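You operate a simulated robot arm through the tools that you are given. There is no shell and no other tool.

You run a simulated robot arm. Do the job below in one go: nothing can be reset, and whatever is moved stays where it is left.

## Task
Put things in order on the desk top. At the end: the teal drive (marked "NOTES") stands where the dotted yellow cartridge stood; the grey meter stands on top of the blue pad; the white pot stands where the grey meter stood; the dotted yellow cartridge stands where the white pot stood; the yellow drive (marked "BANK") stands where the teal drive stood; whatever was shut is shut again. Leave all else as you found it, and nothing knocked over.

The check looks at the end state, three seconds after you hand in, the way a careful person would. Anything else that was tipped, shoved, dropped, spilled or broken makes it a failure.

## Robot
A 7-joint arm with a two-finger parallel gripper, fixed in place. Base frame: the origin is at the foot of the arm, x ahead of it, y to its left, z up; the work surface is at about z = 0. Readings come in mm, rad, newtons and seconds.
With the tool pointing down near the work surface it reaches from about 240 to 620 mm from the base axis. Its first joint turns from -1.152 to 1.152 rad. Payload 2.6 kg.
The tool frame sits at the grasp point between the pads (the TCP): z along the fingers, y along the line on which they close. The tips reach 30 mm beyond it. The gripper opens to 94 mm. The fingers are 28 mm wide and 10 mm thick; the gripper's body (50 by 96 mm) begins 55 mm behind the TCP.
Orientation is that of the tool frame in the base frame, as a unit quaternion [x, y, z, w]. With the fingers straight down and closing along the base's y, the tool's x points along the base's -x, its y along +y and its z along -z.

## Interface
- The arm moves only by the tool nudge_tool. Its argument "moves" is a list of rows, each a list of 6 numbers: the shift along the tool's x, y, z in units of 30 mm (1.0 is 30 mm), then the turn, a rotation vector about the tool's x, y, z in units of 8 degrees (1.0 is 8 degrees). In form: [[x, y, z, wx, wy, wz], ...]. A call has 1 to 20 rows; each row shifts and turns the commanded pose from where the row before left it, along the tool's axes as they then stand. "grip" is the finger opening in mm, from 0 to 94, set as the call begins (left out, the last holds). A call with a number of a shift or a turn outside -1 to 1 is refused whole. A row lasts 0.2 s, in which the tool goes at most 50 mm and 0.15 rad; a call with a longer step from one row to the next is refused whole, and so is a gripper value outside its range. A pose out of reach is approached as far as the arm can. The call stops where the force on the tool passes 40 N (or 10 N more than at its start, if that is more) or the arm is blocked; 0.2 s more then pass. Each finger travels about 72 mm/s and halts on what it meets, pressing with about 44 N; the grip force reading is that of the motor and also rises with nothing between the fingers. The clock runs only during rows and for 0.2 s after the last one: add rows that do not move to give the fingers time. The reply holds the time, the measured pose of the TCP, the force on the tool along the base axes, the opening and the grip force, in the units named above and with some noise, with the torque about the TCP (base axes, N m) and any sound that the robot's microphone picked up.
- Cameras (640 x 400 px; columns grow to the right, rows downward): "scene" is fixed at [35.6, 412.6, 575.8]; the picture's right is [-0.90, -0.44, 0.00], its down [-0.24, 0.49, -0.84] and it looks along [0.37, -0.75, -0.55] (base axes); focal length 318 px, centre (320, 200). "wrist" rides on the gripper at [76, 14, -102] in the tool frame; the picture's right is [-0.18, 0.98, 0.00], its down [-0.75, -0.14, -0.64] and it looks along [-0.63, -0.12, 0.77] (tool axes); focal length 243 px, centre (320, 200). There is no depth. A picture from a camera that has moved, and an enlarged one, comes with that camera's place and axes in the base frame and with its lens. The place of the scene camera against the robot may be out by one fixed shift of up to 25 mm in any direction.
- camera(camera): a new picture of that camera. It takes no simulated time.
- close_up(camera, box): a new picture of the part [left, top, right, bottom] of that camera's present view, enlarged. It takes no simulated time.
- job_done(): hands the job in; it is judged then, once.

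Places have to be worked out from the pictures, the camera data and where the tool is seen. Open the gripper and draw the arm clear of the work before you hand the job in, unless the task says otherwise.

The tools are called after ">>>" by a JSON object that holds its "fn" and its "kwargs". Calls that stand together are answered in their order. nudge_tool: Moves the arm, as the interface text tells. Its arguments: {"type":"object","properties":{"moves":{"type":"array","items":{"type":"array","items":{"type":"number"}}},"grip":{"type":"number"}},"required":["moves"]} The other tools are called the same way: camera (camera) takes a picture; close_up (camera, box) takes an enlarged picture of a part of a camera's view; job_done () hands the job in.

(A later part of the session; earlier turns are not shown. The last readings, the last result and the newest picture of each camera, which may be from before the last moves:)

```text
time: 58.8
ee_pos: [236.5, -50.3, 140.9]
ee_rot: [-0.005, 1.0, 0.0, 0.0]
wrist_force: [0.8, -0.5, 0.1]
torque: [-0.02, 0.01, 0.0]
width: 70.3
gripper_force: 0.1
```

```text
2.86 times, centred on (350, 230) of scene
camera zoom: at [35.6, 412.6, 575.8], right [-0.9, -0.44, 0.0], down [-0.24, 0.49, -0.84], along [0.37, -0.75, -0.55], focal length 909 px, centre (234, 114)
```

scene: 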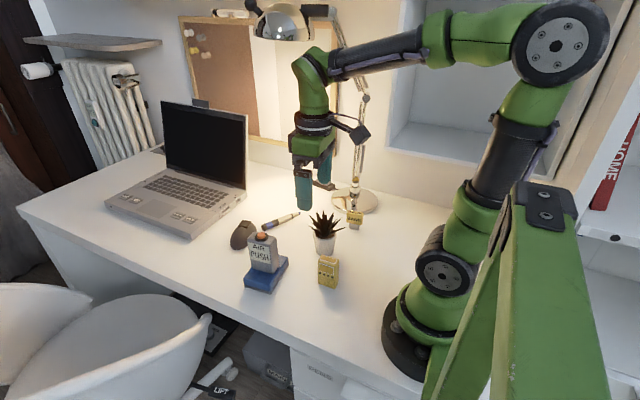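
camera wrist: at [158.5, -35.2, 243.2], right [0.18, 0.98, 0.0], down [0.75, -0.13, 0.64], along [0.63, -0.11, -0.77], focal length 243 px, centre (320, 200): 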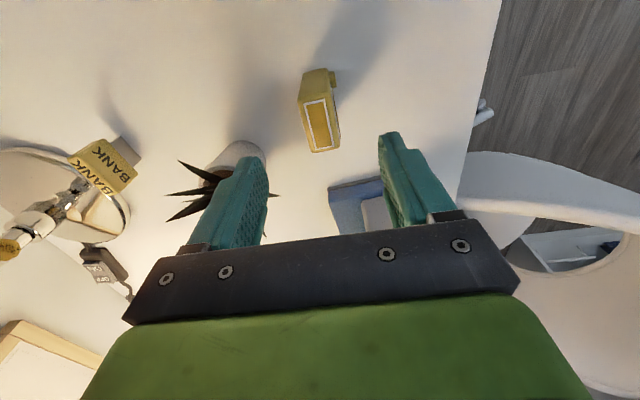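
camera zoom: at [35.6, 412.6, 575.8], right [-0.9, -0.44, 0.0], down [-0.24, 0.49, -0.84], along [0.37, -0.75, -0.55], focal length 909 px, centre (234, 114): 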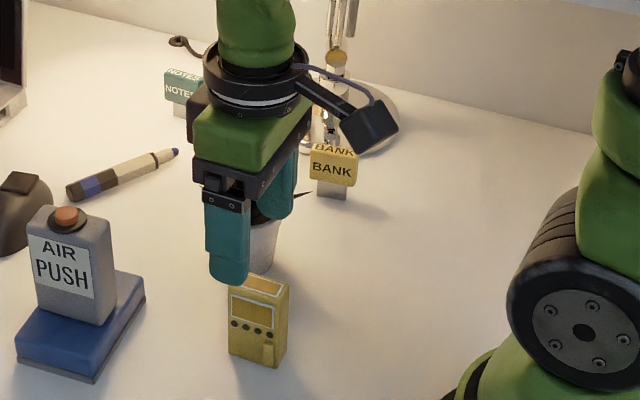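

I check the cartridge's exact edges in an enlarged wrist view before going down.

>>> {"fn": "close_up", "kwargs": {"camera": "wrist", "box": [272, 60, 368, 160]}}

```text
4.00 times, centred on (320, 110) of wrist
camera zoom: at [158.5, -35.2, 243.2], right [0.18, 0.98, 0.0], down [0.75, -0.13, 0.64], along [0.63, -0.11, -0.77], focal length 970 px, centre (320, 560)
```

zoom: 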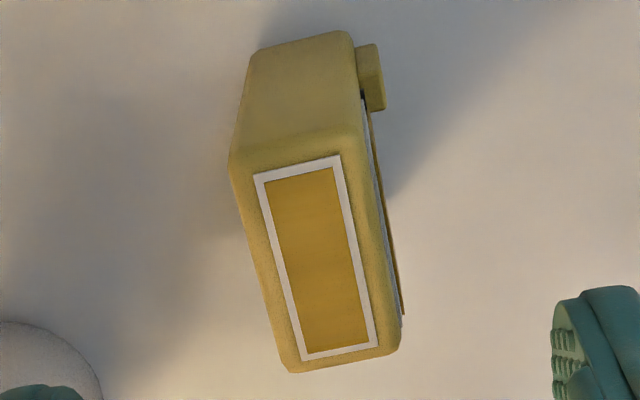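

The cartridge centre is (228.7,-47.2), turned about 2° and about 72 mm tall. I descend around it at x≈236 (reach limit) to z≈62, which keeps the tips above the latch.

>>> {"fn": "nudge_tool", "kwargs": {"moves": [[0, 0.103, 0, 0, 0, -0.15], [0, 0, 0.65, 0, 0, 0], [0, 0, 0.65, 0, 0, 0], [0, 0, 0.65, 0, 0, 0], [0, 0, 0.65, 0, 0, 0], [0, 0, 0, 0, 0, 0], [0, 0, 0, 0, 0, 0]], "grip": 60}}

>>> {"fn": "camera", "kwargs": {"camera": "wrist"}}

>>> {"fn": "close_up", "kwargs": {"camera": "scene", "box": [270, 180, 410, 300]}}

```text
time: 60.4
ee_pos: [235.3, -46.7, 63.4]
ee_rot: [-0.014, 1.0, 0.0, 0.0]
wrist_force: [-0.5, -0.2, -0.9]
torque: [0.0, 0.02, -0.01]
width: 60.0
gripper_force: 0.1
```

```text
taken
camera wrist: at [158.1, -34.1, 166.0], right [0.15, 0.99, 0.0], down [0.76, -0.12, 0.64], along [0.63, -0.1, -0.77], focal length 243 px, centre (320, 200)
```

wrist: 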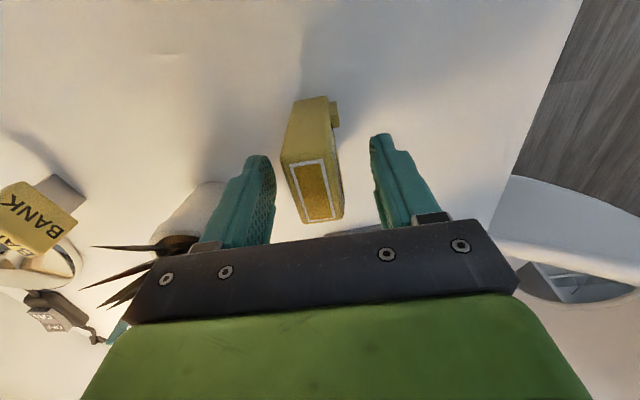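

```text
3.33 times, centred on (340, 240) of scene
camera zoom: at [35.6, 412.6, 575.8], right [-0.9, -0.44, 0.0], down [-0.24, 0.49, -0.84], along [0.37, -0.75, -0.55], focal length 1061 px, centre (253, 67)
```

zoom: 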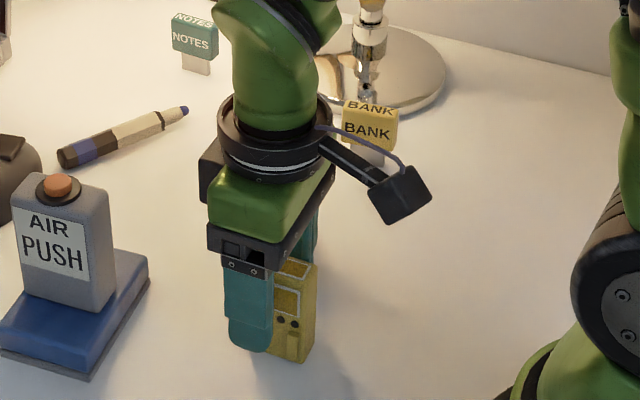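

No contact so far, and the fingers straddle the cartridge. I close on it.

>>> {"fn": "nudge_tool", "kwargs": {"moves": [[0, 0, 0, 0, 0, 0], [0, 0, 0, 0, 0, 0], [0, 0, 0, 0, 0, 0], [0, 0, 0, 0, 0, 0]], "grip": 8}}

>>> {"fn": "camera", "kwargs": {"camera": "wrist"}}

```text
time: 61.4
ee_pos: [234.7, -45.5, 63.8]
ee_rot: [-0.015, 1.0, 0.0, 0.0]
wrist_force: [0.5, 0.3, -0.2]
torque: [-0.01, 0.0, 0.02]
width: 27.1
gripper_force: 44.4
```

```text
taken
camera wrist: at [158.1, -34.1, 166.2], right [0.15, 0.99, 0.0], down [0.76, -0.12, 0.64], along [0.63, -0.1, -0.77], focal length 243 px, centre (320, 200)
```

wrist: 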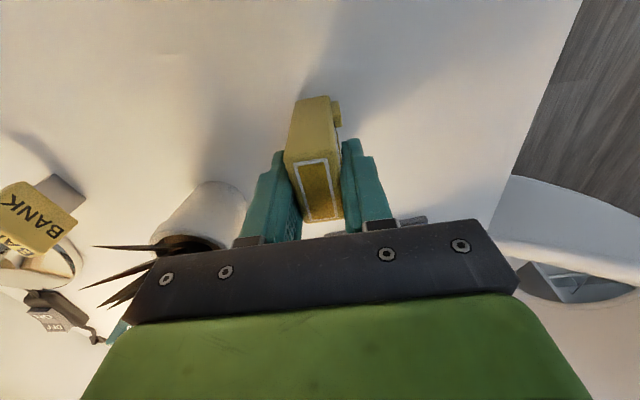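

Gripped at 27.1 mm. I lift straight up, checking that it comes along.

>>> {"fn": "nudge_tool", "kwargs": {"moves": [[0, 0, -0.3, 0, 0, 0], [0, 0, -0.5, 0, 0, 0], [0, 0, -0.7, 0, 0, 0], [0, 0, -0.7, 0, 0, 0], [0, 0, -0.7, 0, 0, 0], [0, 0, -0.7, 0, 0, 0], [0, 0, -0.7, 0, 0, 0], [0, 0, -0.7, 0, 0, 0], [0, 0, -0.5, 0, 0, 0], [0, 0, 0, 0, 0, 0]]}}

>>> {"fn": "camera", "kwargs": {"camera": "scene"}}

>>> {"fn": "camera", "kwargs": {"camera": "wrist"}}

```text
time: 63.6
ee_pos: [235.5, -47.0, 229.6]
ee_rot: [-0.015, 1.0, 0.0, 0.0]
wrist_force: [-0.5, -0.9, -0.1]
torque: [-0.02, 0.04, -0.03]
width: 27.2
gripper_force: 43.5
```

```text
taken
```

scene: 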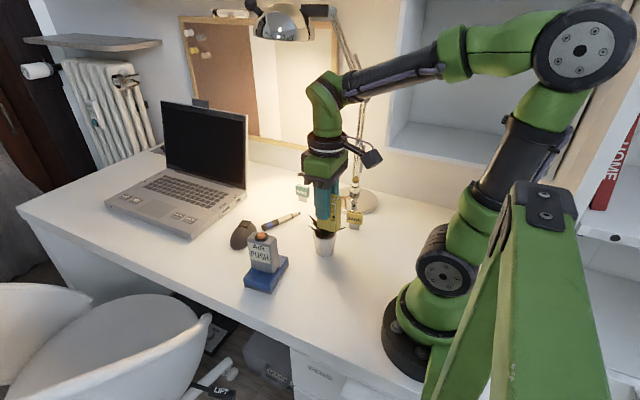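

```text
taken
camera wrist: at [158.2, -34.1, 331.8], right [0.15, 0.99, 0.0], down [0.76, -0.12, 0.64], along [0.63, -0.1, -0.77], focal length 243 px, centre (320, 200)
```

wrist: 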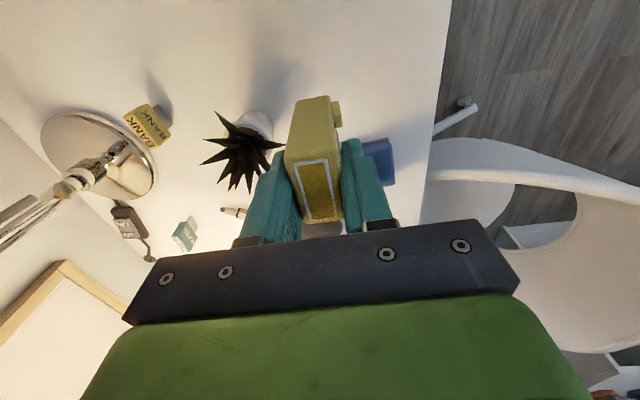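

The cartridge rose with the fingers and its bottom is near z=166. I carry it over the meter to the pot's old place at (526.5,35.5).

>>> {"fn": "nudge_tool", "kwargs": {"moves": [[-0.4, 0.1, 0, 0, 0, 0], [-0.715, 0.177, 0, 0, 0, 0], [-0.715, 0.177, 0, 0, 0, 0], [-0.715, 0.177, 0, 0, 0, 0], [-0.715, 0.177, 0, 0, 0, 0], [-0.715, 0.177, 0, 0, 0, 0], [-0.715, 0.177, 0, 0, 0, 0], [-0.715, 0.177, 0, 0, 0, 0], [-0.715, 0.177, 0, 0, 0, 0], [-0.715, 0.177, 0, 0, 0, 0], [-0.715, 0.177, 0, 0, 0, 0], [-0.715, 0.177, 0, 0, 0, 0], [-0.715, 0.177, 0, 0, 0, 0], [-0.715, 0.177, 0, 0, 0, 0], [-0.3, 0.075, 0, 0, 0, 0], [0, 0, 0, 0, 0, 0], [0, 0, 0, 0, 0, 0]]}}

>>> {"fn": "camera", "kwargs": {"camera": "scene"}}

>>> {"fn": "camera", "kwargs": {"camera": "wrist"}}

```text
time: 67.2
ee_pos: [533.2, 36.3, 228.9]
ee_rot: [-0.015, 1.0, 0.0, 0.0]
wrist_force: [0.3, 0.5, -0.2]
torque: [-0.02, -0.01, 0.0]
width: 27.3
gripper_force: 43.7
```

```text
taken
```

scene: 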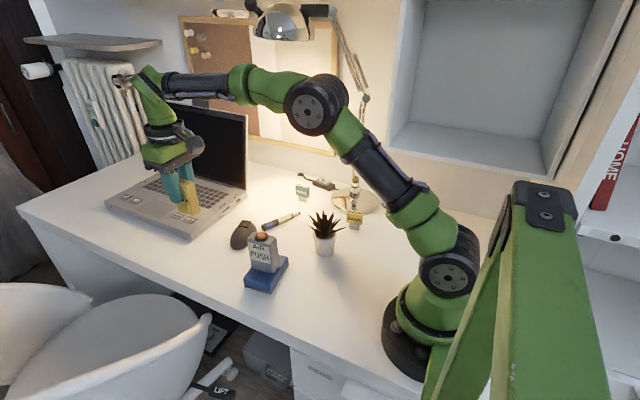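

```text
taken
camera wrist: at [455.1, 48.9, 331.1], right [0.15, 0.99, 0.0], down [0.76, -0.12, 0.64], along [0.63, -0.1, -0.77], focal length 243 px, centre (320, 200)
```

wrist: 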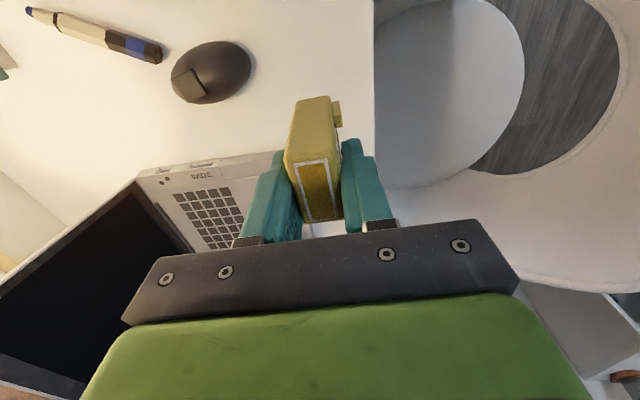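

I'm over the pot's old spot. I lower to about z=80, then check.

>>> {"fn": "nudge_tool", "kwargs": {"moves": [[0, 0, 0.4, 0, 0, 0], [0, 0, 0.7, 0, 0, 0], [0, 0, 0.7, 0, 0, 0], [0, 0, 0.7, 0, 0, 0], [0, 0, 0.7, 0, 0, 0], [0, 0, 0.7, 0, 0, 0], [0, 0, 0.6, 0, 0, 0], [0, 0, 0.4, 0, 0, 0], [0, 0, 0, 0, 0, 0]]}}

>>> {"fn": "close_up", "kwargs": {"camera": "scene", "box": [130, 160, 290, 300]}}

>>> {"fn": "camera", "kwargs": {"camera": "wrist"}}

```text
time: 69.2
ee_pos: [533.2, 35.9, 81.4]
ee_rot: [-0.015, 1.0, 0.0, 0.001]
wrist_force: [0.0, 0.2, -0.1]
torque: [-0.02, 0.01, -0.02]
width: 26.9
gripper_force: 43.8
```

```text
2.86 times, centred on (210, 230) of scene
camera zoom: at [35.6, 412.6, 575.8], right [-0.9, -0.44, 0.0], down [-0.24, 0.49, -0.84], along [0.37, -0.75, -0.55], focal length 909 px, centre (634, 114)
```

zoom: 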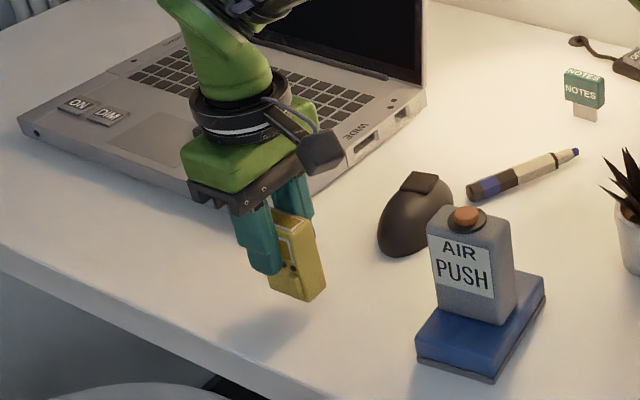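

```text
taken
camera wrist: at [456.0, 49.7, 184.2], right [0.15, 0.99, 0.0], down [0.76, -0.12, 0.64], along [0.63, -0.1, -0.77], focal length 243 px, centre (320, 200)
```

wrist: 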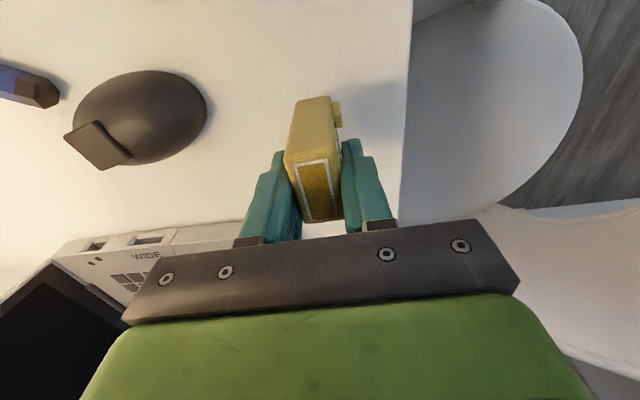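

All clear around it. I lower to about z=66.

>>> {"fn": "nudge_tool", "kwargs": {"moves": [[0, 0, 0.25, 0, 0, 0], [0, 0, 0.2, 0, 0, 0], [0, 0, 0.05, 0, 0, 0], [0, 0, 0, 0, 0, 0]]}}

```text
time: 70.2
ee_pos: [533.5, 36.2, 66.1]
ee_rot: [-0.015, 1.0, 0.001, 0.0]
wrist_force: [0.0, -0.6, -0.5]
torque: [0.03, 0.0, 0.02]
width: 27.5
gripper_force: 43.4
```

No contact yet at z=66. I step down 2 mm more.

>>> {"fn": "nudge_tool", "kwargs": {"moves": [[0, 0, 0.035, 0, 0, 0], [0, 0, 0.035, 0, 0, 0], [0, 0, 0, 0, 0, 0]]}}

```text
time: 71.0
ee_pos: [533.1, 36.4, 63.9]
ee_rot: [-0.016, 1.0, 0.0, 0.001]
wrist_force: [0.1, 0.3, -0.1]
torque: [0.0, 0.02, 0.03]
width: 27.2
gripper_force: 44.5
```

Still free at z≈63.9, which is about the height at which I picked it up. I step down 1.2 mm.

>>> {"fn": "nudge_tool", "kwargs": {"moves": [[0, 0, 0.02, 0, 0, 0], [0, 0, 0.02, 0, 0, 0], [0, 0, 0, 0, 0, 0]]}}

```text
time: 71.8
ee_pos: [533.0, 35.3, 64.0]
ee_rot: [-0.016, 1.0, 0.0, -0.001]
wrist_force: [-0.3, 0.6, -0.2]
torque: [0.02, -0.01, -0.02]
width: 27.5
gripper_force: 44.1
```

Force is still near zero. I step down another 1 mm.

>>> {"fn": "nudge_tool", "kwargs": {"moves": [[0, 0, 0.02, 0, 0, 0], [0, 0, 0.015, 0, 0, 0], [0, 0, 0, 0, 0, 0]]}}

>>> {"fn": "close_up", "kwargs": {"camera": "scene", "box": [160, 210, 240, 280]}}

```text
time: 72.6
ee_pos: [533.6, 35.1, 63.5]
ee_rot: [-0.015, 1.0, 0.001, 0.001]
wrist_force: [-4.0, -0.5, 12.6]
torque: [0.02, 0.4, 0.01]
width: 27.3
gripper_force: 44.4
```

```text
5.71 times, centred on (200, 245) of scene
camera zoom: at [35.5, 412.6, 575.8], right [-0.9, -0.44, 0.0], down [-0.24, 0.49, -0.84], along [0.37, -0.75, -0.55], focal length 1819 px, centre (1006, -57)
```

zoom: 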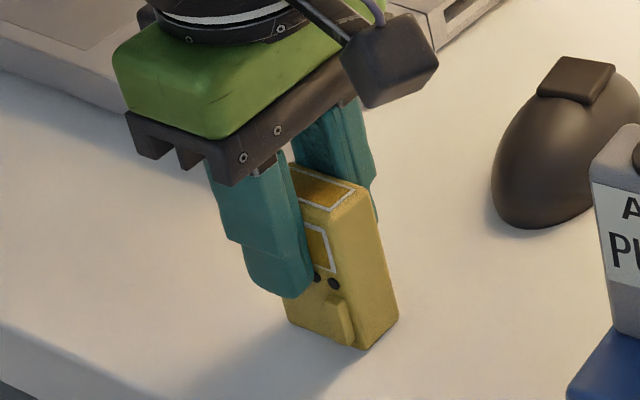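

Contact is made (12.6 N). I ease up by under 1 mm and then release to 60 mm.

>>> {"fn": "nudge_tool", "kwargs": {"moves": [[0, 0, -0.022, 0, 0, 0], [0, 0, 0, 0, 0, 0]]}}

>>> {"fn": "nudge_tool", "kwargs": {"moves": [[0, 0, 0, 0, 0, 0], [0, 0, 0, 0, 0, 0], [0, 0, 0, 0, 0, 0]], "grip": 56}}

>>> {"fn": "camera", "kwargs": {"camera": "wrist"}}

>>> {"fn": "close_up", "kwargs": {"camera": "scene", "box": [160, 210, 240, 280]}}

```text
time: 73.2
ee_pos: [533.8, 36.5, 64.3]
ee_rot: [-0.015, 1.0, -0.001, 0.0]
wrist_force: [0.2, 1.1, 11.0]
torque: [-0.03, 0.08, -0.02]
width: 27.2
gripper_force: 44.1
```

```text
time: 74.0
ee_pos: [533.3, 37.3, 61.7]
ee_rot: [-0.015, 1.0, 0.001, -0.001]
wrist_force: [0.8, -0.2, -0.4]
torque: [0.02, -0.01, -0.03]
width: 55.9
gripper_force: 0.0
```

```text
taken
camera wrist: at [455.3, 49.3, 165.2], right [0.15, 0.99, 0.0], down [0.76, -0.12, 0.64], along [0.63, -0.1, -0.77], focal length 243 px, centre (320, 200)
```

wrist: 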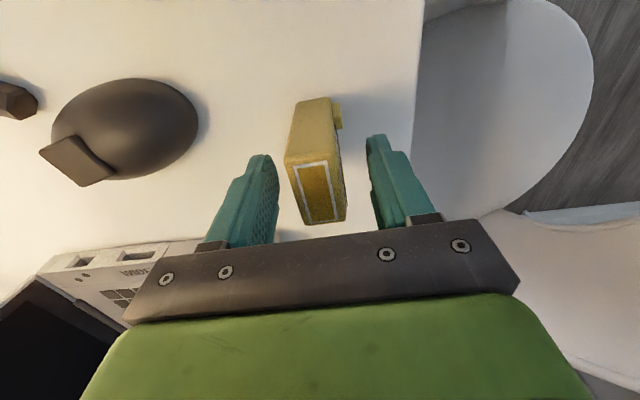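

```text
5.71 times, centred on (200, 245) of scene
camera zoom: at [35.6, 412.6, 575.8], right [-0.9, -0.44, 0.0], down [-0.24, 0.49, -0.84], along [0.37, -0.75, -0.55], focal length 1819 px, centre (1006, -57)
```

zoom: 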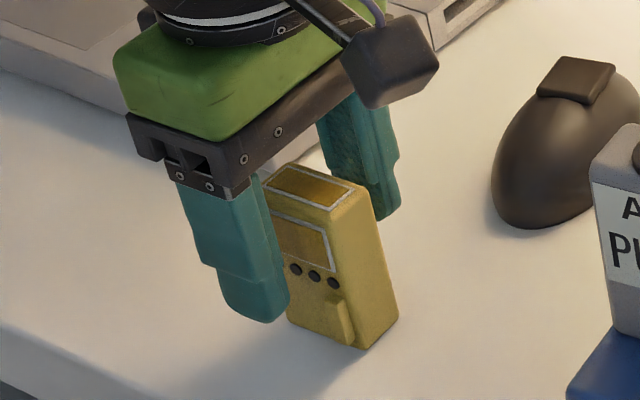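

The cartridge stands upright and free at the pot's old place. I withdraw straight up.

>>> {"fn": "nudge_tool", "kwargs": {"moves": [[0, 0, -0.4, 0, 0, 0], [0, 0, -0.8, 0, 0, 0], [0, 0, -0.9, 0, 0, 0], [0, 0, -0.9, 0, 0, 0], [0, 0, -0.9, 0, 0, 0], [0, 0, -0.9, 0, 0, 0], [0, 0, -0.9, 0, 0, 0], [0, 0, -0.5, 0, 0, 0], [0, 0, 0, 0, 0, 0]]}}

>>> {"fn": "camera", "kwargs": {"camera": "scene"}}

>>> {"fn": "camera", "kwargs": {"camera": "wrist"}}

```text
time: 76.0
ee_pos: [533.6, 36.4, 248.9]
ee_rot: [-0.015, 1.0, 0.0, 0.0]
wrist_force: [0.0, 0.9, -0.5]
torque: [-0.04, 0.01, 0.01]
width: 56.3
gripper_force: 0.0
```

```text
taken
```

scene: 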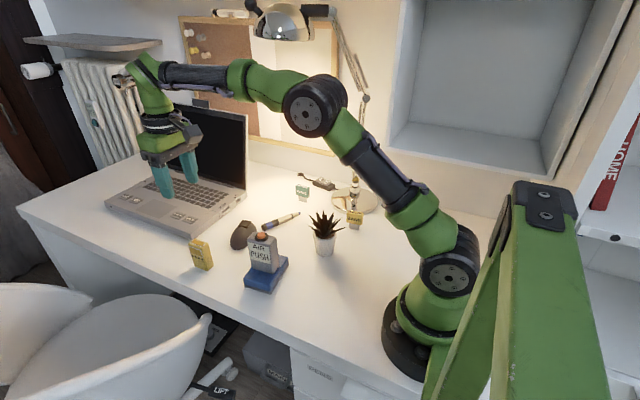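

```text
taken
camera wrist: at [455.1, 49.2, 351.5], right [0.15, 0.99, 0.0], down [0.76, -0.12, 0.64], along [0.63, -0.1, -0.77], focal length 243 px, centre (320, 200)
```

wrist: 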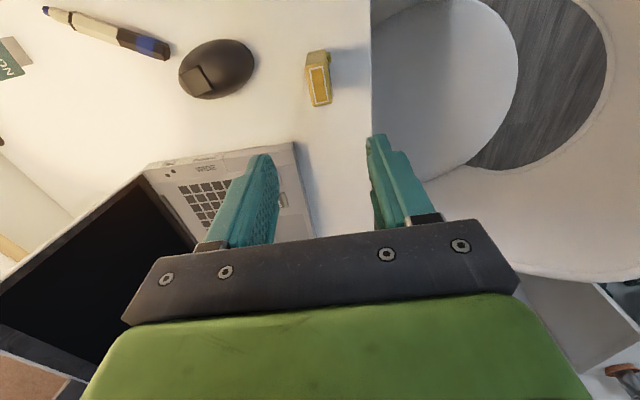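

The cartridge is done. The teal drive stands near the lamp, whose head hangs at around z≈465 and up, so I approach it low. I move to (420,-150), descend to z≈120, and look.

>>> {"fn": "nudge_tool", "kwargs": {"moves": [[0.494, -0.761, 0, 0, 0, 0], [0.494, -0.761, 0, 0, 0, 0], [0.494, -0.761, 0, 0, 0, 0], [0.494, -0.761, 0, 0, 0, 0], [0.494, -0.761, 0, 0, 0, 0], [0.494, -0.761, 0, 0, 0, 0], [0.494, -0.761, 0, 0, 0, 0], [0.494, -0.761, 0, 0, 0, 0], [0, 0, 0.86, 0, 0, 0], [0, 0, 0.86, 0, 0, 0], [0, 0, 0.86, 0, 0, 0], [0, 0, 0.86, 0, 0, 0], [0, 0, 0.86, 0, 0, 0], [0, 0, 0, 0, 0, 0]], "grip": 60}}

>>> {"fn": "camera", "kwargs": {"camera": "wrist"}}

>>> {"fn": "camera", "kwargs": {"camera": "scene"}}

```text
time: 79.0
ee_pos: [419.0, -147.2, 118.6]
ee_rot: [-0.015, 1.0, 0.0, 0.001]
wrist_force: [0.4, 0.3, 0.1]
torque: [0.02, 0.0, 0.0]
width: 60.1
gripper_force: 0.1
```

```text
taken
camera wrist: at [342.1, -135.8, 221.7], right [0.15, 0.99, 0.0], down [0.76, -0.12, 0.64], along [0.63, -0.1, -0.77], focal length 243 px, centre (320, 200)
```

wrist: 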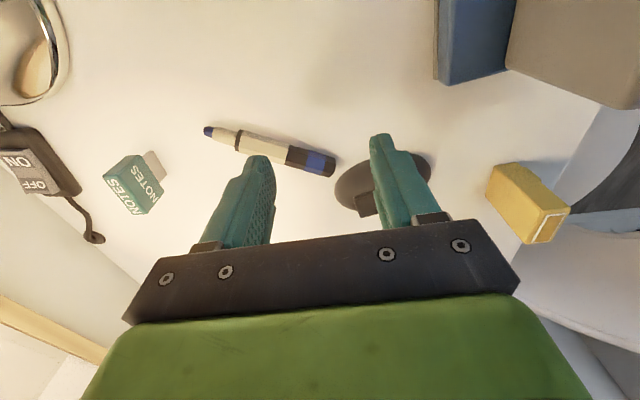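

```text
taken
```

scene: 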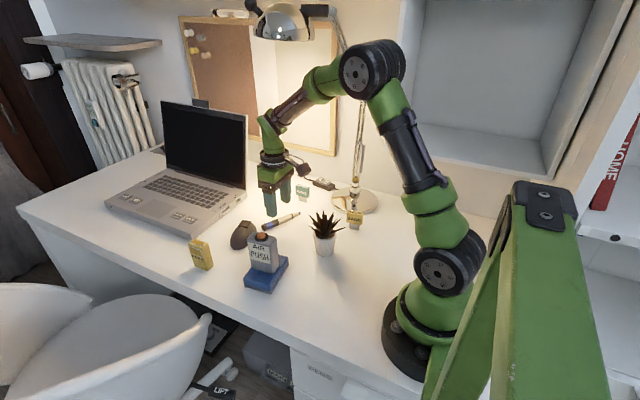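

The path toward NOTES is clear. I slide over at the same low height to look at the drive straight on.

>>> {"fn": "nudge_tool", "kwargs": {"moves": [[0.193, -0.912, 0, 0, 0, 0], [0.193, -0.912, 0, 0, 0, 0], [0.193, -0.912, 0, 0, 0, 0], [0.193, -0.912, 0, 0, 0, 0], [0.193, -0.912, 0, 0, 0, 0], [0, 0, 0, 0, 0, 0]]}}

>>> {"fn": "camera", "kwargs": {"camera": "wrist"}}

>>> {"fn": "camera", "kwargs": {"camera": "scene"}}

```text
time: 80.4
ee_pos: [395.7, -288.2, 119.8]
ee_rot: [-0.015, 1.0, 0.0, 0.0]
wrist_force: [0.0, -0.1, -0.1]
torque: [-0.01, 0.0, -0.01]
width: 59.7
gripper_force: 0.1
```

```text
taken
camera wrist: at [318.0, -274.5, 222.5], right [0.15, 0.99, 0.0], down [0.76, -0.12, 0.64], along [0.63, -0.1, -0.77], focal length 243 px, centre (320, 200)
```

wrist: 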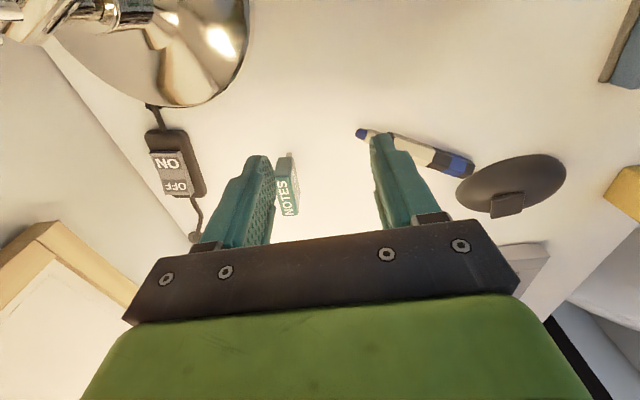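

```text
taken
```

scene: 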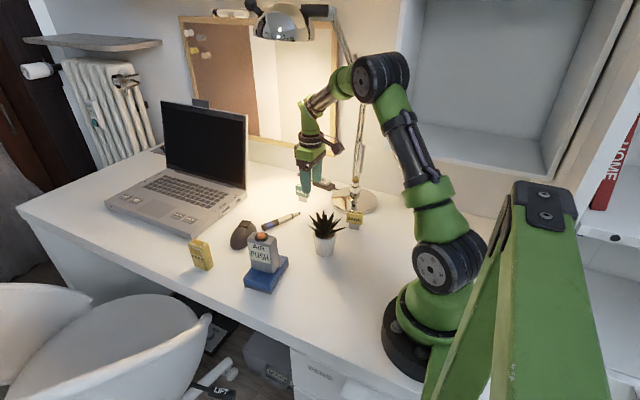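

NOTES is partly hidden by a finger; I shift 28 mm further so it sits between the fingers.

>>> {"fn": "nudge_tool", "kwargs": {"moves": [[0.0, -0.93, 0, 0, 0, 0], [0, 0, 0, 0, 0, 0]]}}

>>> {"fn": "camera", "kwargs": {"camera": "wrist"}}

>>> {"fn": "close_up", "kwargs": {"camera": "wrist", "box": [270, 120, 370, 240]}}

>>> {"fn": "close_up", "kwargs": {"camera": "scene", "box": [230, 0, 400, 240]}}

```text
time: 81.0
ee_pos: [395.8, -314.0, 120.2]
ee_rot: [-0.015, 1.0, 0.0, 0.0]
wrist_force: [0.7, 0.3, 1.0]
torque: [0.01, 0.03, -0.01]
width: 60.0
gripper_force: 0.0
```

```text
taken
camera wrist: at [318.7, -302.5, 222.5], right [0.15, 0.99, 0.0], down [0.76, -0.12, 0.64], along [0.63, -0.1, -0.77], focal length 243 px, centre (320, 200)
```

wrist: 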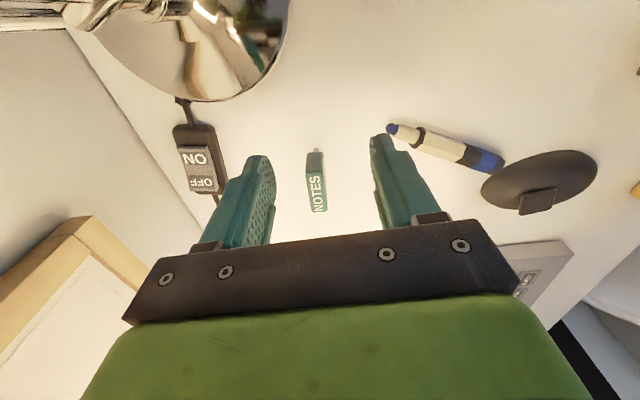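

```text
3.33 times, centred on (320, 180) of wrist
camera zoom: at [318.7, -302.5, 222.5], right [0.15, 0.99, 0.0], down [0.76, -0.12, 0.64], along [0.63, -0.1, -0.77], focal length 809 px, centre (320, 267)
```

zoom: 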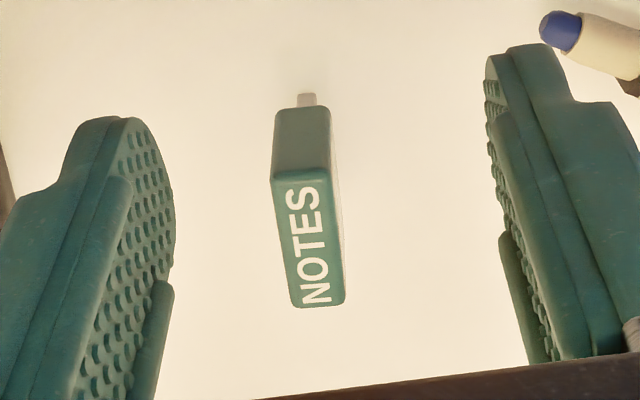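

```text
1.67 times, centred on (315, 120) of scene
camera zoom: at [35.6, 412.6, 575.8], right [-0.9, -0.44, 0.0], down [-0.24, 0.49, -0.84], along [0.37, -0.75, -0.55], focal length 530 px, centre (328, 333)
```

zoom: 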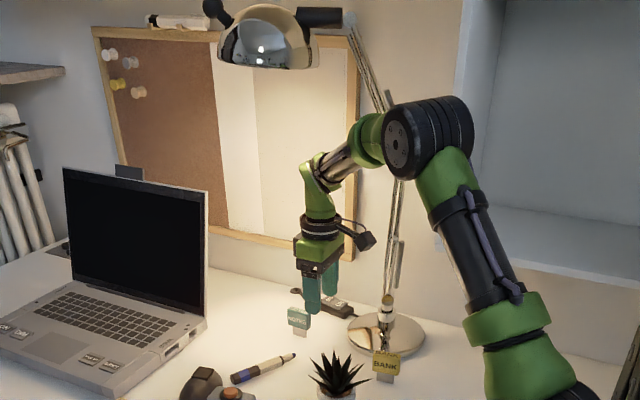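

NOTES measures about 41 × 15 mm, body z≈22–57 on a thin connector, centred near (447.8,-325) and turned -3°. I turn the tool to match and hover over it, slightly off-centre toward +x, so the near placement stays within reach.

>>> {"fn": "nudge_tool", "kwargs": {"moves": [[0, 0, 0, 0, 0, 0.61], [-0.673, -0.089, 0, 0, 0, 0], [-0.673, -0.089, 0, 0, 0, 0], [-0.673, -0.089, 0, 0, 0, 0], [0, 0, 0, 0, 0, 0], [0, 0, 0, 0, 0, 0]], "grip": 56}}

>>> {"fn": "camera", "kwargs": {"camera": "wrist"}}

>>> {"fn": "close_up", "kwargs": {"camera": "wrist", "box": [270, 70, 370, 190]}}

>>> {"fn": "camera", "kwargs": {"camera": "scene"}}

```text
time: 82.4
ee_pos: [457.2, -326.6, 119.7]
ee_rot: [0.028, 1.0, 0.001, 0.0]
wrist_force: [0.0, 0.3, -0.7]
torque: [-0.03, -0.02, -0.03]
width: 55.9
gripper_force: 0.1
```

```text
taken
camera wrist: at [380.4, -307.6, 222.3], right [0.24, 0.97, 0.0], down [0.74, -0.18, 0.64], along [0.62, -0.15, -0.77], focal length 243 px, centre (320, 200)
```

wrist: 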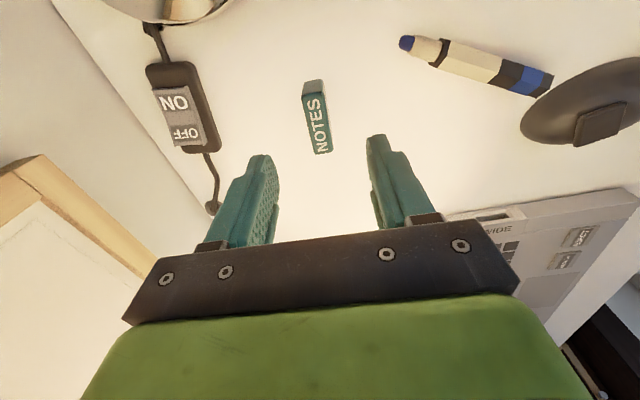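

```text
3.33 times, centred on (320, 130) of wrist
camera zoom: at [380.4, -307.6, 222.3], right [0.24, 0.97, 0.0], down [0.74, -0.18, 0.64], along [0.62, -0.15, -0.77], focal length 809 px, centre (320, 433)
```

zoom: 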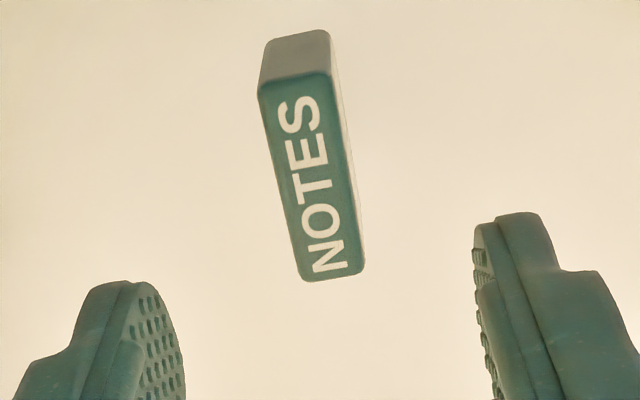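

```text
taken
```

scene: 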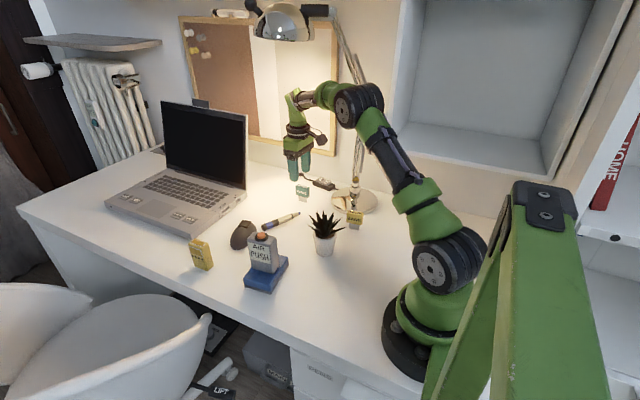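

Two views agree: NOTES is centred at (447.8,-325.2) with yaw about -3.4°. I descend to z≈50 with the fingers either side of it.

>>> {"fn": "nudge_tool", "kwargs": {"moves": [[0, 0.03, 0.58, 0, 0, 0], [0, 0, 0.58, 0, 0, 0], [0, 0, 0.58, 0, 0, 0], [0, 0, 0.58, 0, 0, 0], [0, 0, 0, 0, 0, 0], [0, 0, 0, 0, 0, 0]], "grip": 50}}

>>> {"fn": "camera", "kwargs": {"camera": "wrist"}}

>>> {"fn": "close_up", "kwargs": {"camera": "scene", "box": [260, 130, 360, 220]}}

```text
time: 83.8
ee_pos: [455.4, -326.5, 50.0]
ee_rot: [0.027, 1.0, 0.0, 0.0]
wrist_force: [-0.3, 0.1, 0.3]
torque: [0.01, -0.01, -0.03]
width: 50.0
gripper_force: 0.2
```

```text
taken
camera wrist: at [379.6, -306.6, 152.2], right [0.24, 0.97, 0.0], down [0.74, -0.18, 0.64], along [0.62, -0.15, -0.77], focal length 243 px, centre (320, 200)
```

wrist: 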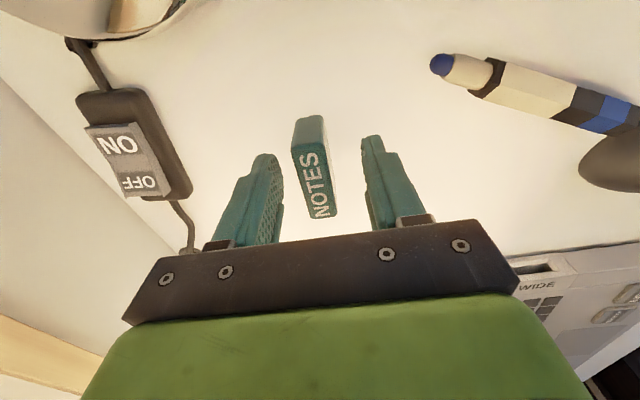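

```text
4.44 times, centred on (310, 175) of scene
camera zoom: at [35.6, 412.6, 575.8], right [-0.9, -0.44, 0.0], down [-0.24, 0.49, -0.84], along [0.37, -0.75, -0.55], focal length 1415 px, centre (364, 311)
```

zoom: 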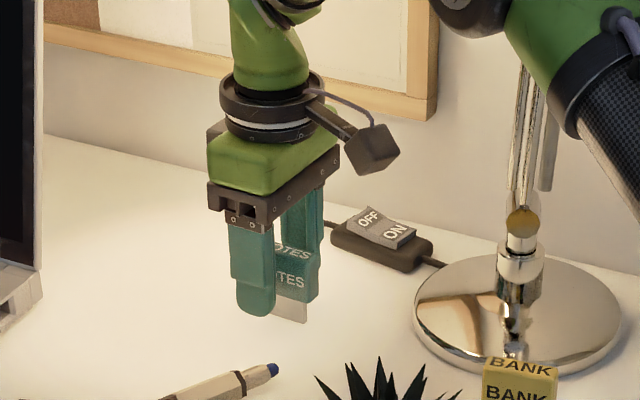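

NOTES is centred between the fingers. I close on it.

>>> {"fn": "nudge_tool", "kwargs": {"moves": [[0, 0, 0, 0, 0, 0], [0, 0, 0, 0, 0, 0], [0, 0, 0, 0, 0, 0], [0, 0, 0, 0, 0, 0]], "grip": 4}}

>>> {"fn": "camera", "kwargs": {"camera": "wrist"}}

```text
time: 84.8
ee_pos: [455.3, -326.4, 49.4]
ee_rot: [0.028, 1.0, 0.0, 0.0]
wrist_force: [0.3, 0.2, 0.2]
torque: [-0.01, 0.04, 0.0]
width: 19.2
gripper_force: 43.9
```

```text
taken
camera wrist: at [379.6, -306.6, 152.3], right [0.24, 0.97, 0.0], down [0.74, -0.18, 0.64], along [0.62, -0.15, -0.77], focal length 243 px, centre (320, 200)
```

wrist: 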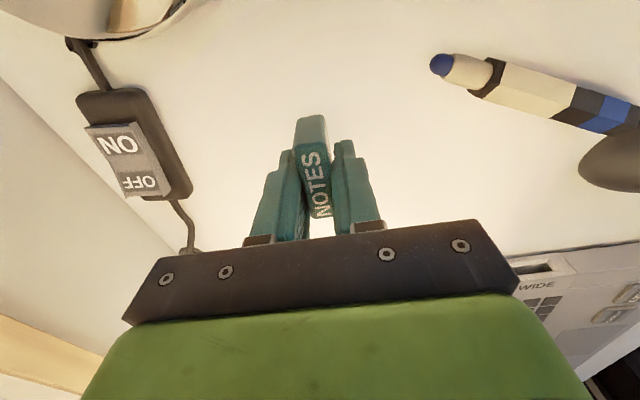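

Gripped at 19.2 mm. I lift to z≈120 (staying low under the lamp), move back to the middle of the desk, then raise.

>>> {"fn": "nudge_tool", "kwargs": {"moves": [[0, 0, -0.3, 0, 0, 0], [0, 0, -0.6, 0, 0, 0], [0, 0, -0.7, 0, 0, 0], [0, 0, -0.7, 0, 0, 0], [0.1, 0.4, 0, 0, 0, 0], [0.213, 0.827, 0, 0, 0, 0], [0.213, 0.827, 0, 0, 0, 0], [0.213, 0.827, 0, 0, 0, 0], [0.213, 0.827, 0, 0, 0, 0], [0.213, 0.827, 0, 0, 0, 0], [0.213, 0.827, 0, 0, 0, 0], [0.11, 0.43, 0, 0, 0, 0], [0, 0, 0, 0, 0, 0]]}}

>>> {"fn": "camera", "kwargs": {"camera": "wrist"}}

>>> {"fn": "camera", "kwargs": {"camera": "scene"}}

```text
time: 87.6
ee_pos: [421.0, -148.8, 119.5]
ee_rot: [0.027, 1.0, 0.001, 0.0]
wrist_force: [-0.3, -0.3, -0.3]
torque: [-0.02, -0.01, 0.0]
width: 19.0
gripper_force: 44.2
```

```text
taken
camera wrist: at [345.1, -129.8, 221.7], right [0.24, 0.97, 0.0], down [0.74, -0.18, 0.64], along [0.62, -0.15, -0.77], focal length 243 px, centre (320, 200)
```

wrist: 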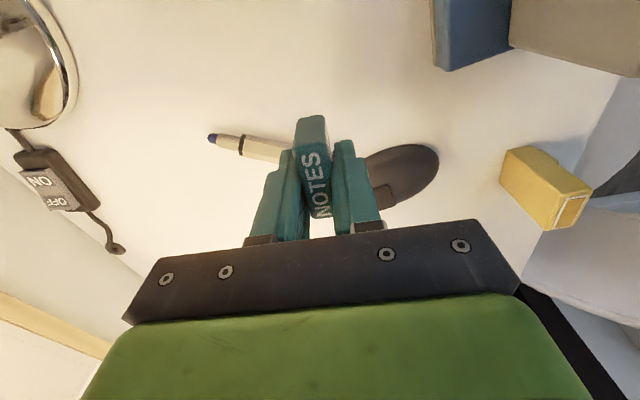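

```text
taken
```

scene: 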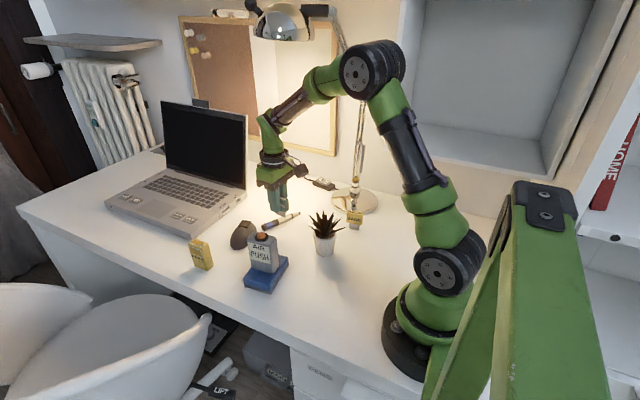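

NOTES is held firmly. I raise to about z=225 and carry it over to the cartridge's old place, with TCP near (236,-47.6).

>>> {"fn": "nudge_tool", "kwargs": {"moves": [[0, 0, -0.7, 0, 0, 0], [0, 0, -0.7, 0, 0, 0], [0, 0, -0.7, 0, 0, 0], [0, 0, -0.7, 0, 0, 0], [0, 0, -0.7, 0, 0, 0], [0.634, 0.302, 0, 0, 0, 0], [0.634, 0.302, 0, 0, 0, 0], [0.634, 0.302, 0, 0, 0, 0], [0.634, 0.302, 0, 0, 0, 0], [0.634, 0.302, 0, 0, 0, 0], [0.634, 0.302, 0, 0, 0, 0], [0.634, 0.302, 0, 0, 0, 0], [0.634, 0.302, 0, 0, 0, 0], [0.634, 0.302, 0, 0, 0, 0], [0.634, 0.302, 0, 0, 0, 0], [0, 0, 0, 0, 0, 0], [0, 0, 0, 0, 0, 0]]}}

>>> {"fn": "camera", "kwargs": {"camera": "wrist"}}

>>> {"fn": "camera", "kwargs": {"camera": "scene"}}

```text
time: 91.2
ee_pos: [236.4, -48.7, 224.9]
ee_rot: [0.027, 1.0, 0.0, 0.0]
wrist_force: [0.7, -0.5, -0.8]
torque: [0.0, 0.0, 0.01]
width: 19.1
gripper_force: 43.6
```

```text
taken
camera wrist: at [159.9, -29.1, 326.5], right [0.24, 0.97, 0.0], down [0.74, -0.18, 0.64], along [0.62, -0.15, -0.77], focal length 243 px, centre (320, 200)
```

wrist: 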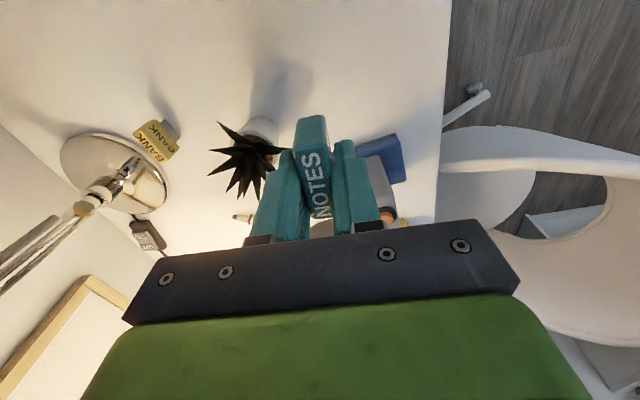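

```text
taken
```

scene: 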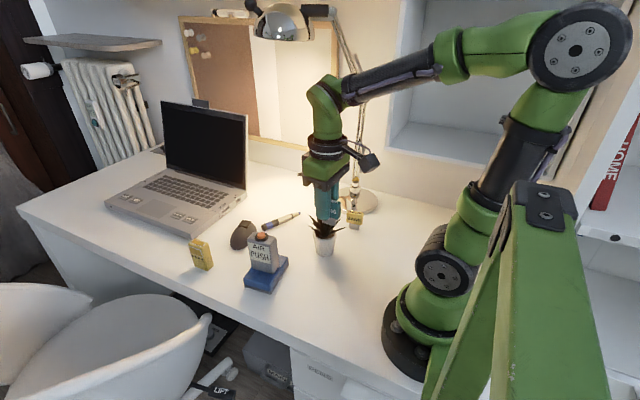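

Over the spot. I lower to about z=72.

>>> {"fn": "nudge_tool", "kwargs": {"moves": [[0, 0.03, 0.4, 0, 0, 0], [0, 0, 0.7, 0, 0, 0], [0, 0, 0.7, 0, 0, 0], [0, 0, 0.7, 0, 0, 0], [0, 0, 0.7, 0, 0, 0], [0, 0, 0.7, 0, 0, 0], [0, 0, 0.7, 0, 0, 0], [0, 0, 0.5, 0, 0, 0], [0, 0, 0, 0, 0, 0], [0, 0, 0, 0, 0, 0]]}}

>>> {"fn": "close_up", "kwargs": {"camera": "scene", "box": [270, 180, 410, 300]}}

>>> {"fn": "camera", "kwargs": {"camera": "wrist"}}

```text
time: 93.4
ee_pos: [237.0, -48.1, 71.2]
ee_rot: [0.028, 1.0, 0.0, 0.0]
wrist_force: [0.0, -0.1, -0.6]
torque: [0.02, -0.01, 0.0]
width: 19.0
gripper_force: 43.3
```

```text
3.33 times, centred on (340, 240) of scene
camera zoom: at [35.6, 412.6, 575.8], right [-0.9, -0.44, 0.0], down [-0.24, 0.49, -0.84], along [0.37, -0.75, -0.55], focal length 1061 px, centre (253, 67)
```

zoom: 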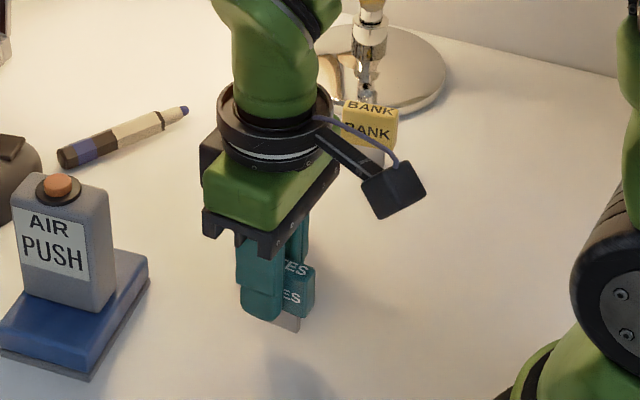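

```text
taken
camera wrist: at [160.0, -28.6, 173.9], right [0.24, 0.97, 0.0], down [0.74, -0.18, 0.64], along [0.62, -0.15, -0.77], focal length 243 px, centre (320, 200)
```

wrist: 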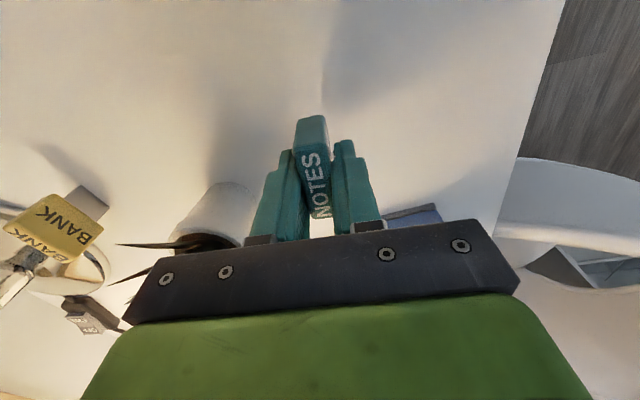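

All clear. I lower to about z=54.

>>> {"fn": "nudge_tool", "kwargs": {"moves": [[0, 0, 0.25, 0, 0, 0], [0, 0, 0.2, 0, 0, 0], [0, 0, 0.12, 0, 0, 0], [0, 0, 0, 0, 0, 0]]}}

```text
time: 94.4
ee_pos: [236.7, -47.6, 52.6]
ee_rot: [0.028, 1.0, 0.001, 0.0]
wrist_force: [0.5, 1.0, -1.5]
torque: [-0.01, 0.03, 0.02]
width: 19.3
gripper_force: 44.2
```

No contact yet at z≈53. I step down 1.5 mm at a time.

>>> {"fn": "nudge_tool", "kwargs": {"moves": [[0, 0, 0.03, 0, 0, 0], [0, 0, 0.03, 0, 0, 0], [0, 0, 0, 0, 0, 0]]}}

```text
time: 95.2
ee_pos: [236.4, -46.6, 52.1]
ee_rot: [0.028, 1.0, -0.001, 0.0]
wrist_force: [0.2, -0.1, -0.7]
torque: [0.0, -0.03, 0.03]
width: 19.1
gripper_force: 44.0
```

Still free. I take another small step down.

>>> {"fn": "nudge_tool", "kwargs": {"moves": [[0, 0, 0.025, 0, 0, 0], [0, 0, 0.025, 0, 0, 0], [0, 0, 0, 0, 0, 0]]}}

>>> {"fn": "close_up", "kwargs": {"camera": "scene", "box": [300, 220, 380, 290]}}

```text
time: 96.0
ee_pos: [236.1, -47.0, 51.7]
ee_rot: [0.028, 1.0, 0.0, 0.0]
wrist_force: [-0.2, 0.0, 0.1]
torque: [-0.04, 0.0, 0.04]
width: 18.9
gripper_force: 43.6
```

```text
5.71 times, centred on (340, 255) of scene
camera zoom: at [35.6, 412.6, 575.8], right [-0.9, -0.44, 0.0], down [-0.24, 0.49, -0.84], along [0.37, -0.75, -0.55], focal length 1819 px, centre (206, -114)
```

zoom: 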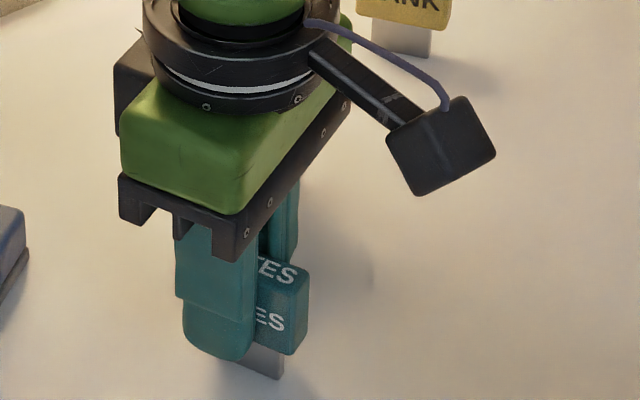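

By the step count I am about 0.6 mm above the pick-up height. I take one finer step.

>>> {"fn": "nudge_tool", "kwargs": {"moves": [[0, 0, 0.02, 0, 0, 0], [0, 0, 0.012, 0, 0, 0], [0, 0, 0, 0, 0, 0]]}}

```text
time: 96.8
ee_pos: [237.1, -47.5, 49.2]
ee_rot: [0.027, 1.0, 0.001, 0.0]
wrist_force: [-1.8, 0.1, 4.2]
torque: [-0.02, 0.1, 0.0]
width: 19.1
gripper_force: 44.2
```

Light contact (about 4 N). I open the fingers to 46 mm and check that it stands.

>>> {"fn": "nudge_tool", "kwargs": {"moves": [[0, 0, -0.006, 0, 0, 0], [0, 0, 0, 0, 0, 0], [0, 0, 0, 0, 0, 0]], "grip": 46}}

>>> {"fn": "camera", "kwargs": {"camera": "wrist"}}

>>> {"fn": "close_up", "kwargs": {"camera": "scene", "box": [300, 220, 380, 290]}}

```text
time: 97.6
ee_pos: [237.1, -47.6, 49.8]
ee_rot: [0.028, 1.0, 0.0, 0.0]
wrist_force: [-0.9, 0.2, -0.3]
torque: [0.0, 0.03, 0.01]
width: 46.0
gripper_force: 0.0
```

```text
taken
camera wrist: at [160.3, -27.9, 152.4], right [0.24, 0.97, 0.0], down [0.74, -0.18, 0.64], along [0.62, -0.15, -0.77], focal length 243 px, centre (320, 200)
```

wrist: 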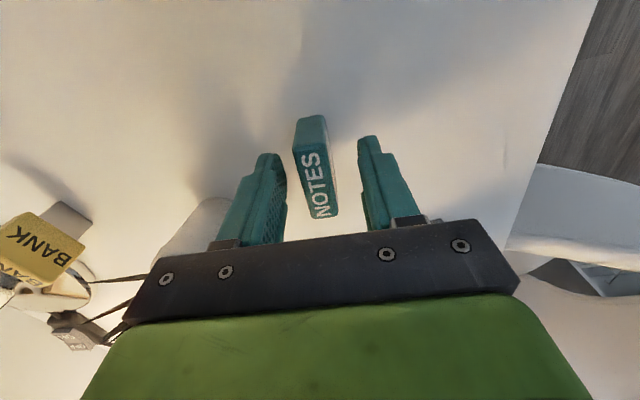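

```text
5.71 times, centred on (340, 255) of scene
camera zoom: at [35.6, 412.6, 575.8], right [-0.9, -0.44, 0.0], down [-0.24, 0.49, -0.84], along [0.37, -0.75, -0.55], focal length 1819 px, centre (206, -114)
```

zoom: 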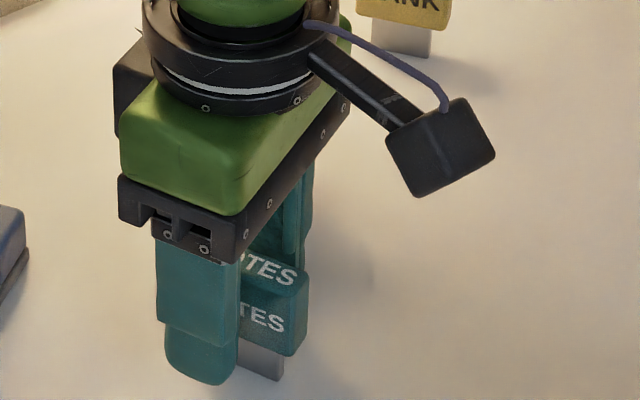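

NOTES stands upright, free of the fingers. I withdraw straight up slowly at first.

>>> {"fn": "nudge_tool", "kwargs": {"moves": [[0, 0, -0.3, 0, 0, 0], [0, 0, -0.5, 0, 0, 0], [0, 0, -0.7, 0, 0, 0], [0, 0, -0.8, 0, 0, 0], [0, 0, -0.8, 0, 0, 0], [0, 0, -0.8, 0, 0, 0], [0, 0, -0.8, 0, 0, 0], [0, 0, -0.8, 0, 0, 0], [0, 0, -0.6, 0, 0, 0], [0, 0, 0, 0, 0, 0]]}}

>>> {"fn": "camera", "kwargs": {"camera": "wrist"}}

>>> {"fn": "close_up", "kwargs": {"camera": "scene", "box": [270, 180, 410, 300]}}

```text
time: 99.8
ee_pos: [236.2, -47.9, 232.4]
ee_rot: [0.026, 1.0, 0.0, 0.0]
wrist_force: [-0.1, 0.5, -0.3]
torque: [0.04, 0.01, 0.01]
width: 45.9
gripper_force: 0.1
```

```text
taken
camera wrist: at [159.8, -28.3, 335.8], right [0.24, 0.97, 0.0], down [0.74, -0.18, 0.64], along [0.62, -0.15, -0.77], focal length 243 px, centre (320, 200)
```

wrist: 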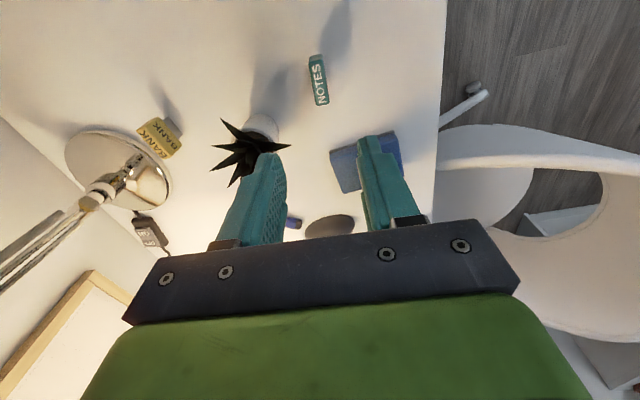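

```text
3.33 times, centred on (340, 240) of scene
camera zoom: at [35.6, 412.6, 575.8], right [-0.9, -0.44, 0.0], down [-0.24, 0.49, -0.84], along [0.37, -0.75, -0.55], focal length 1061 px, centre (253, 67)
```

zoom: 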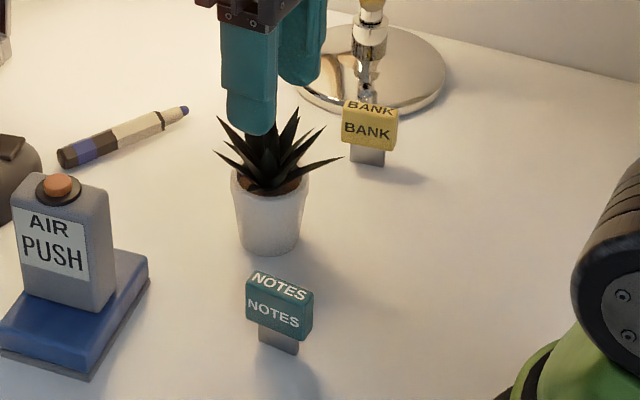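

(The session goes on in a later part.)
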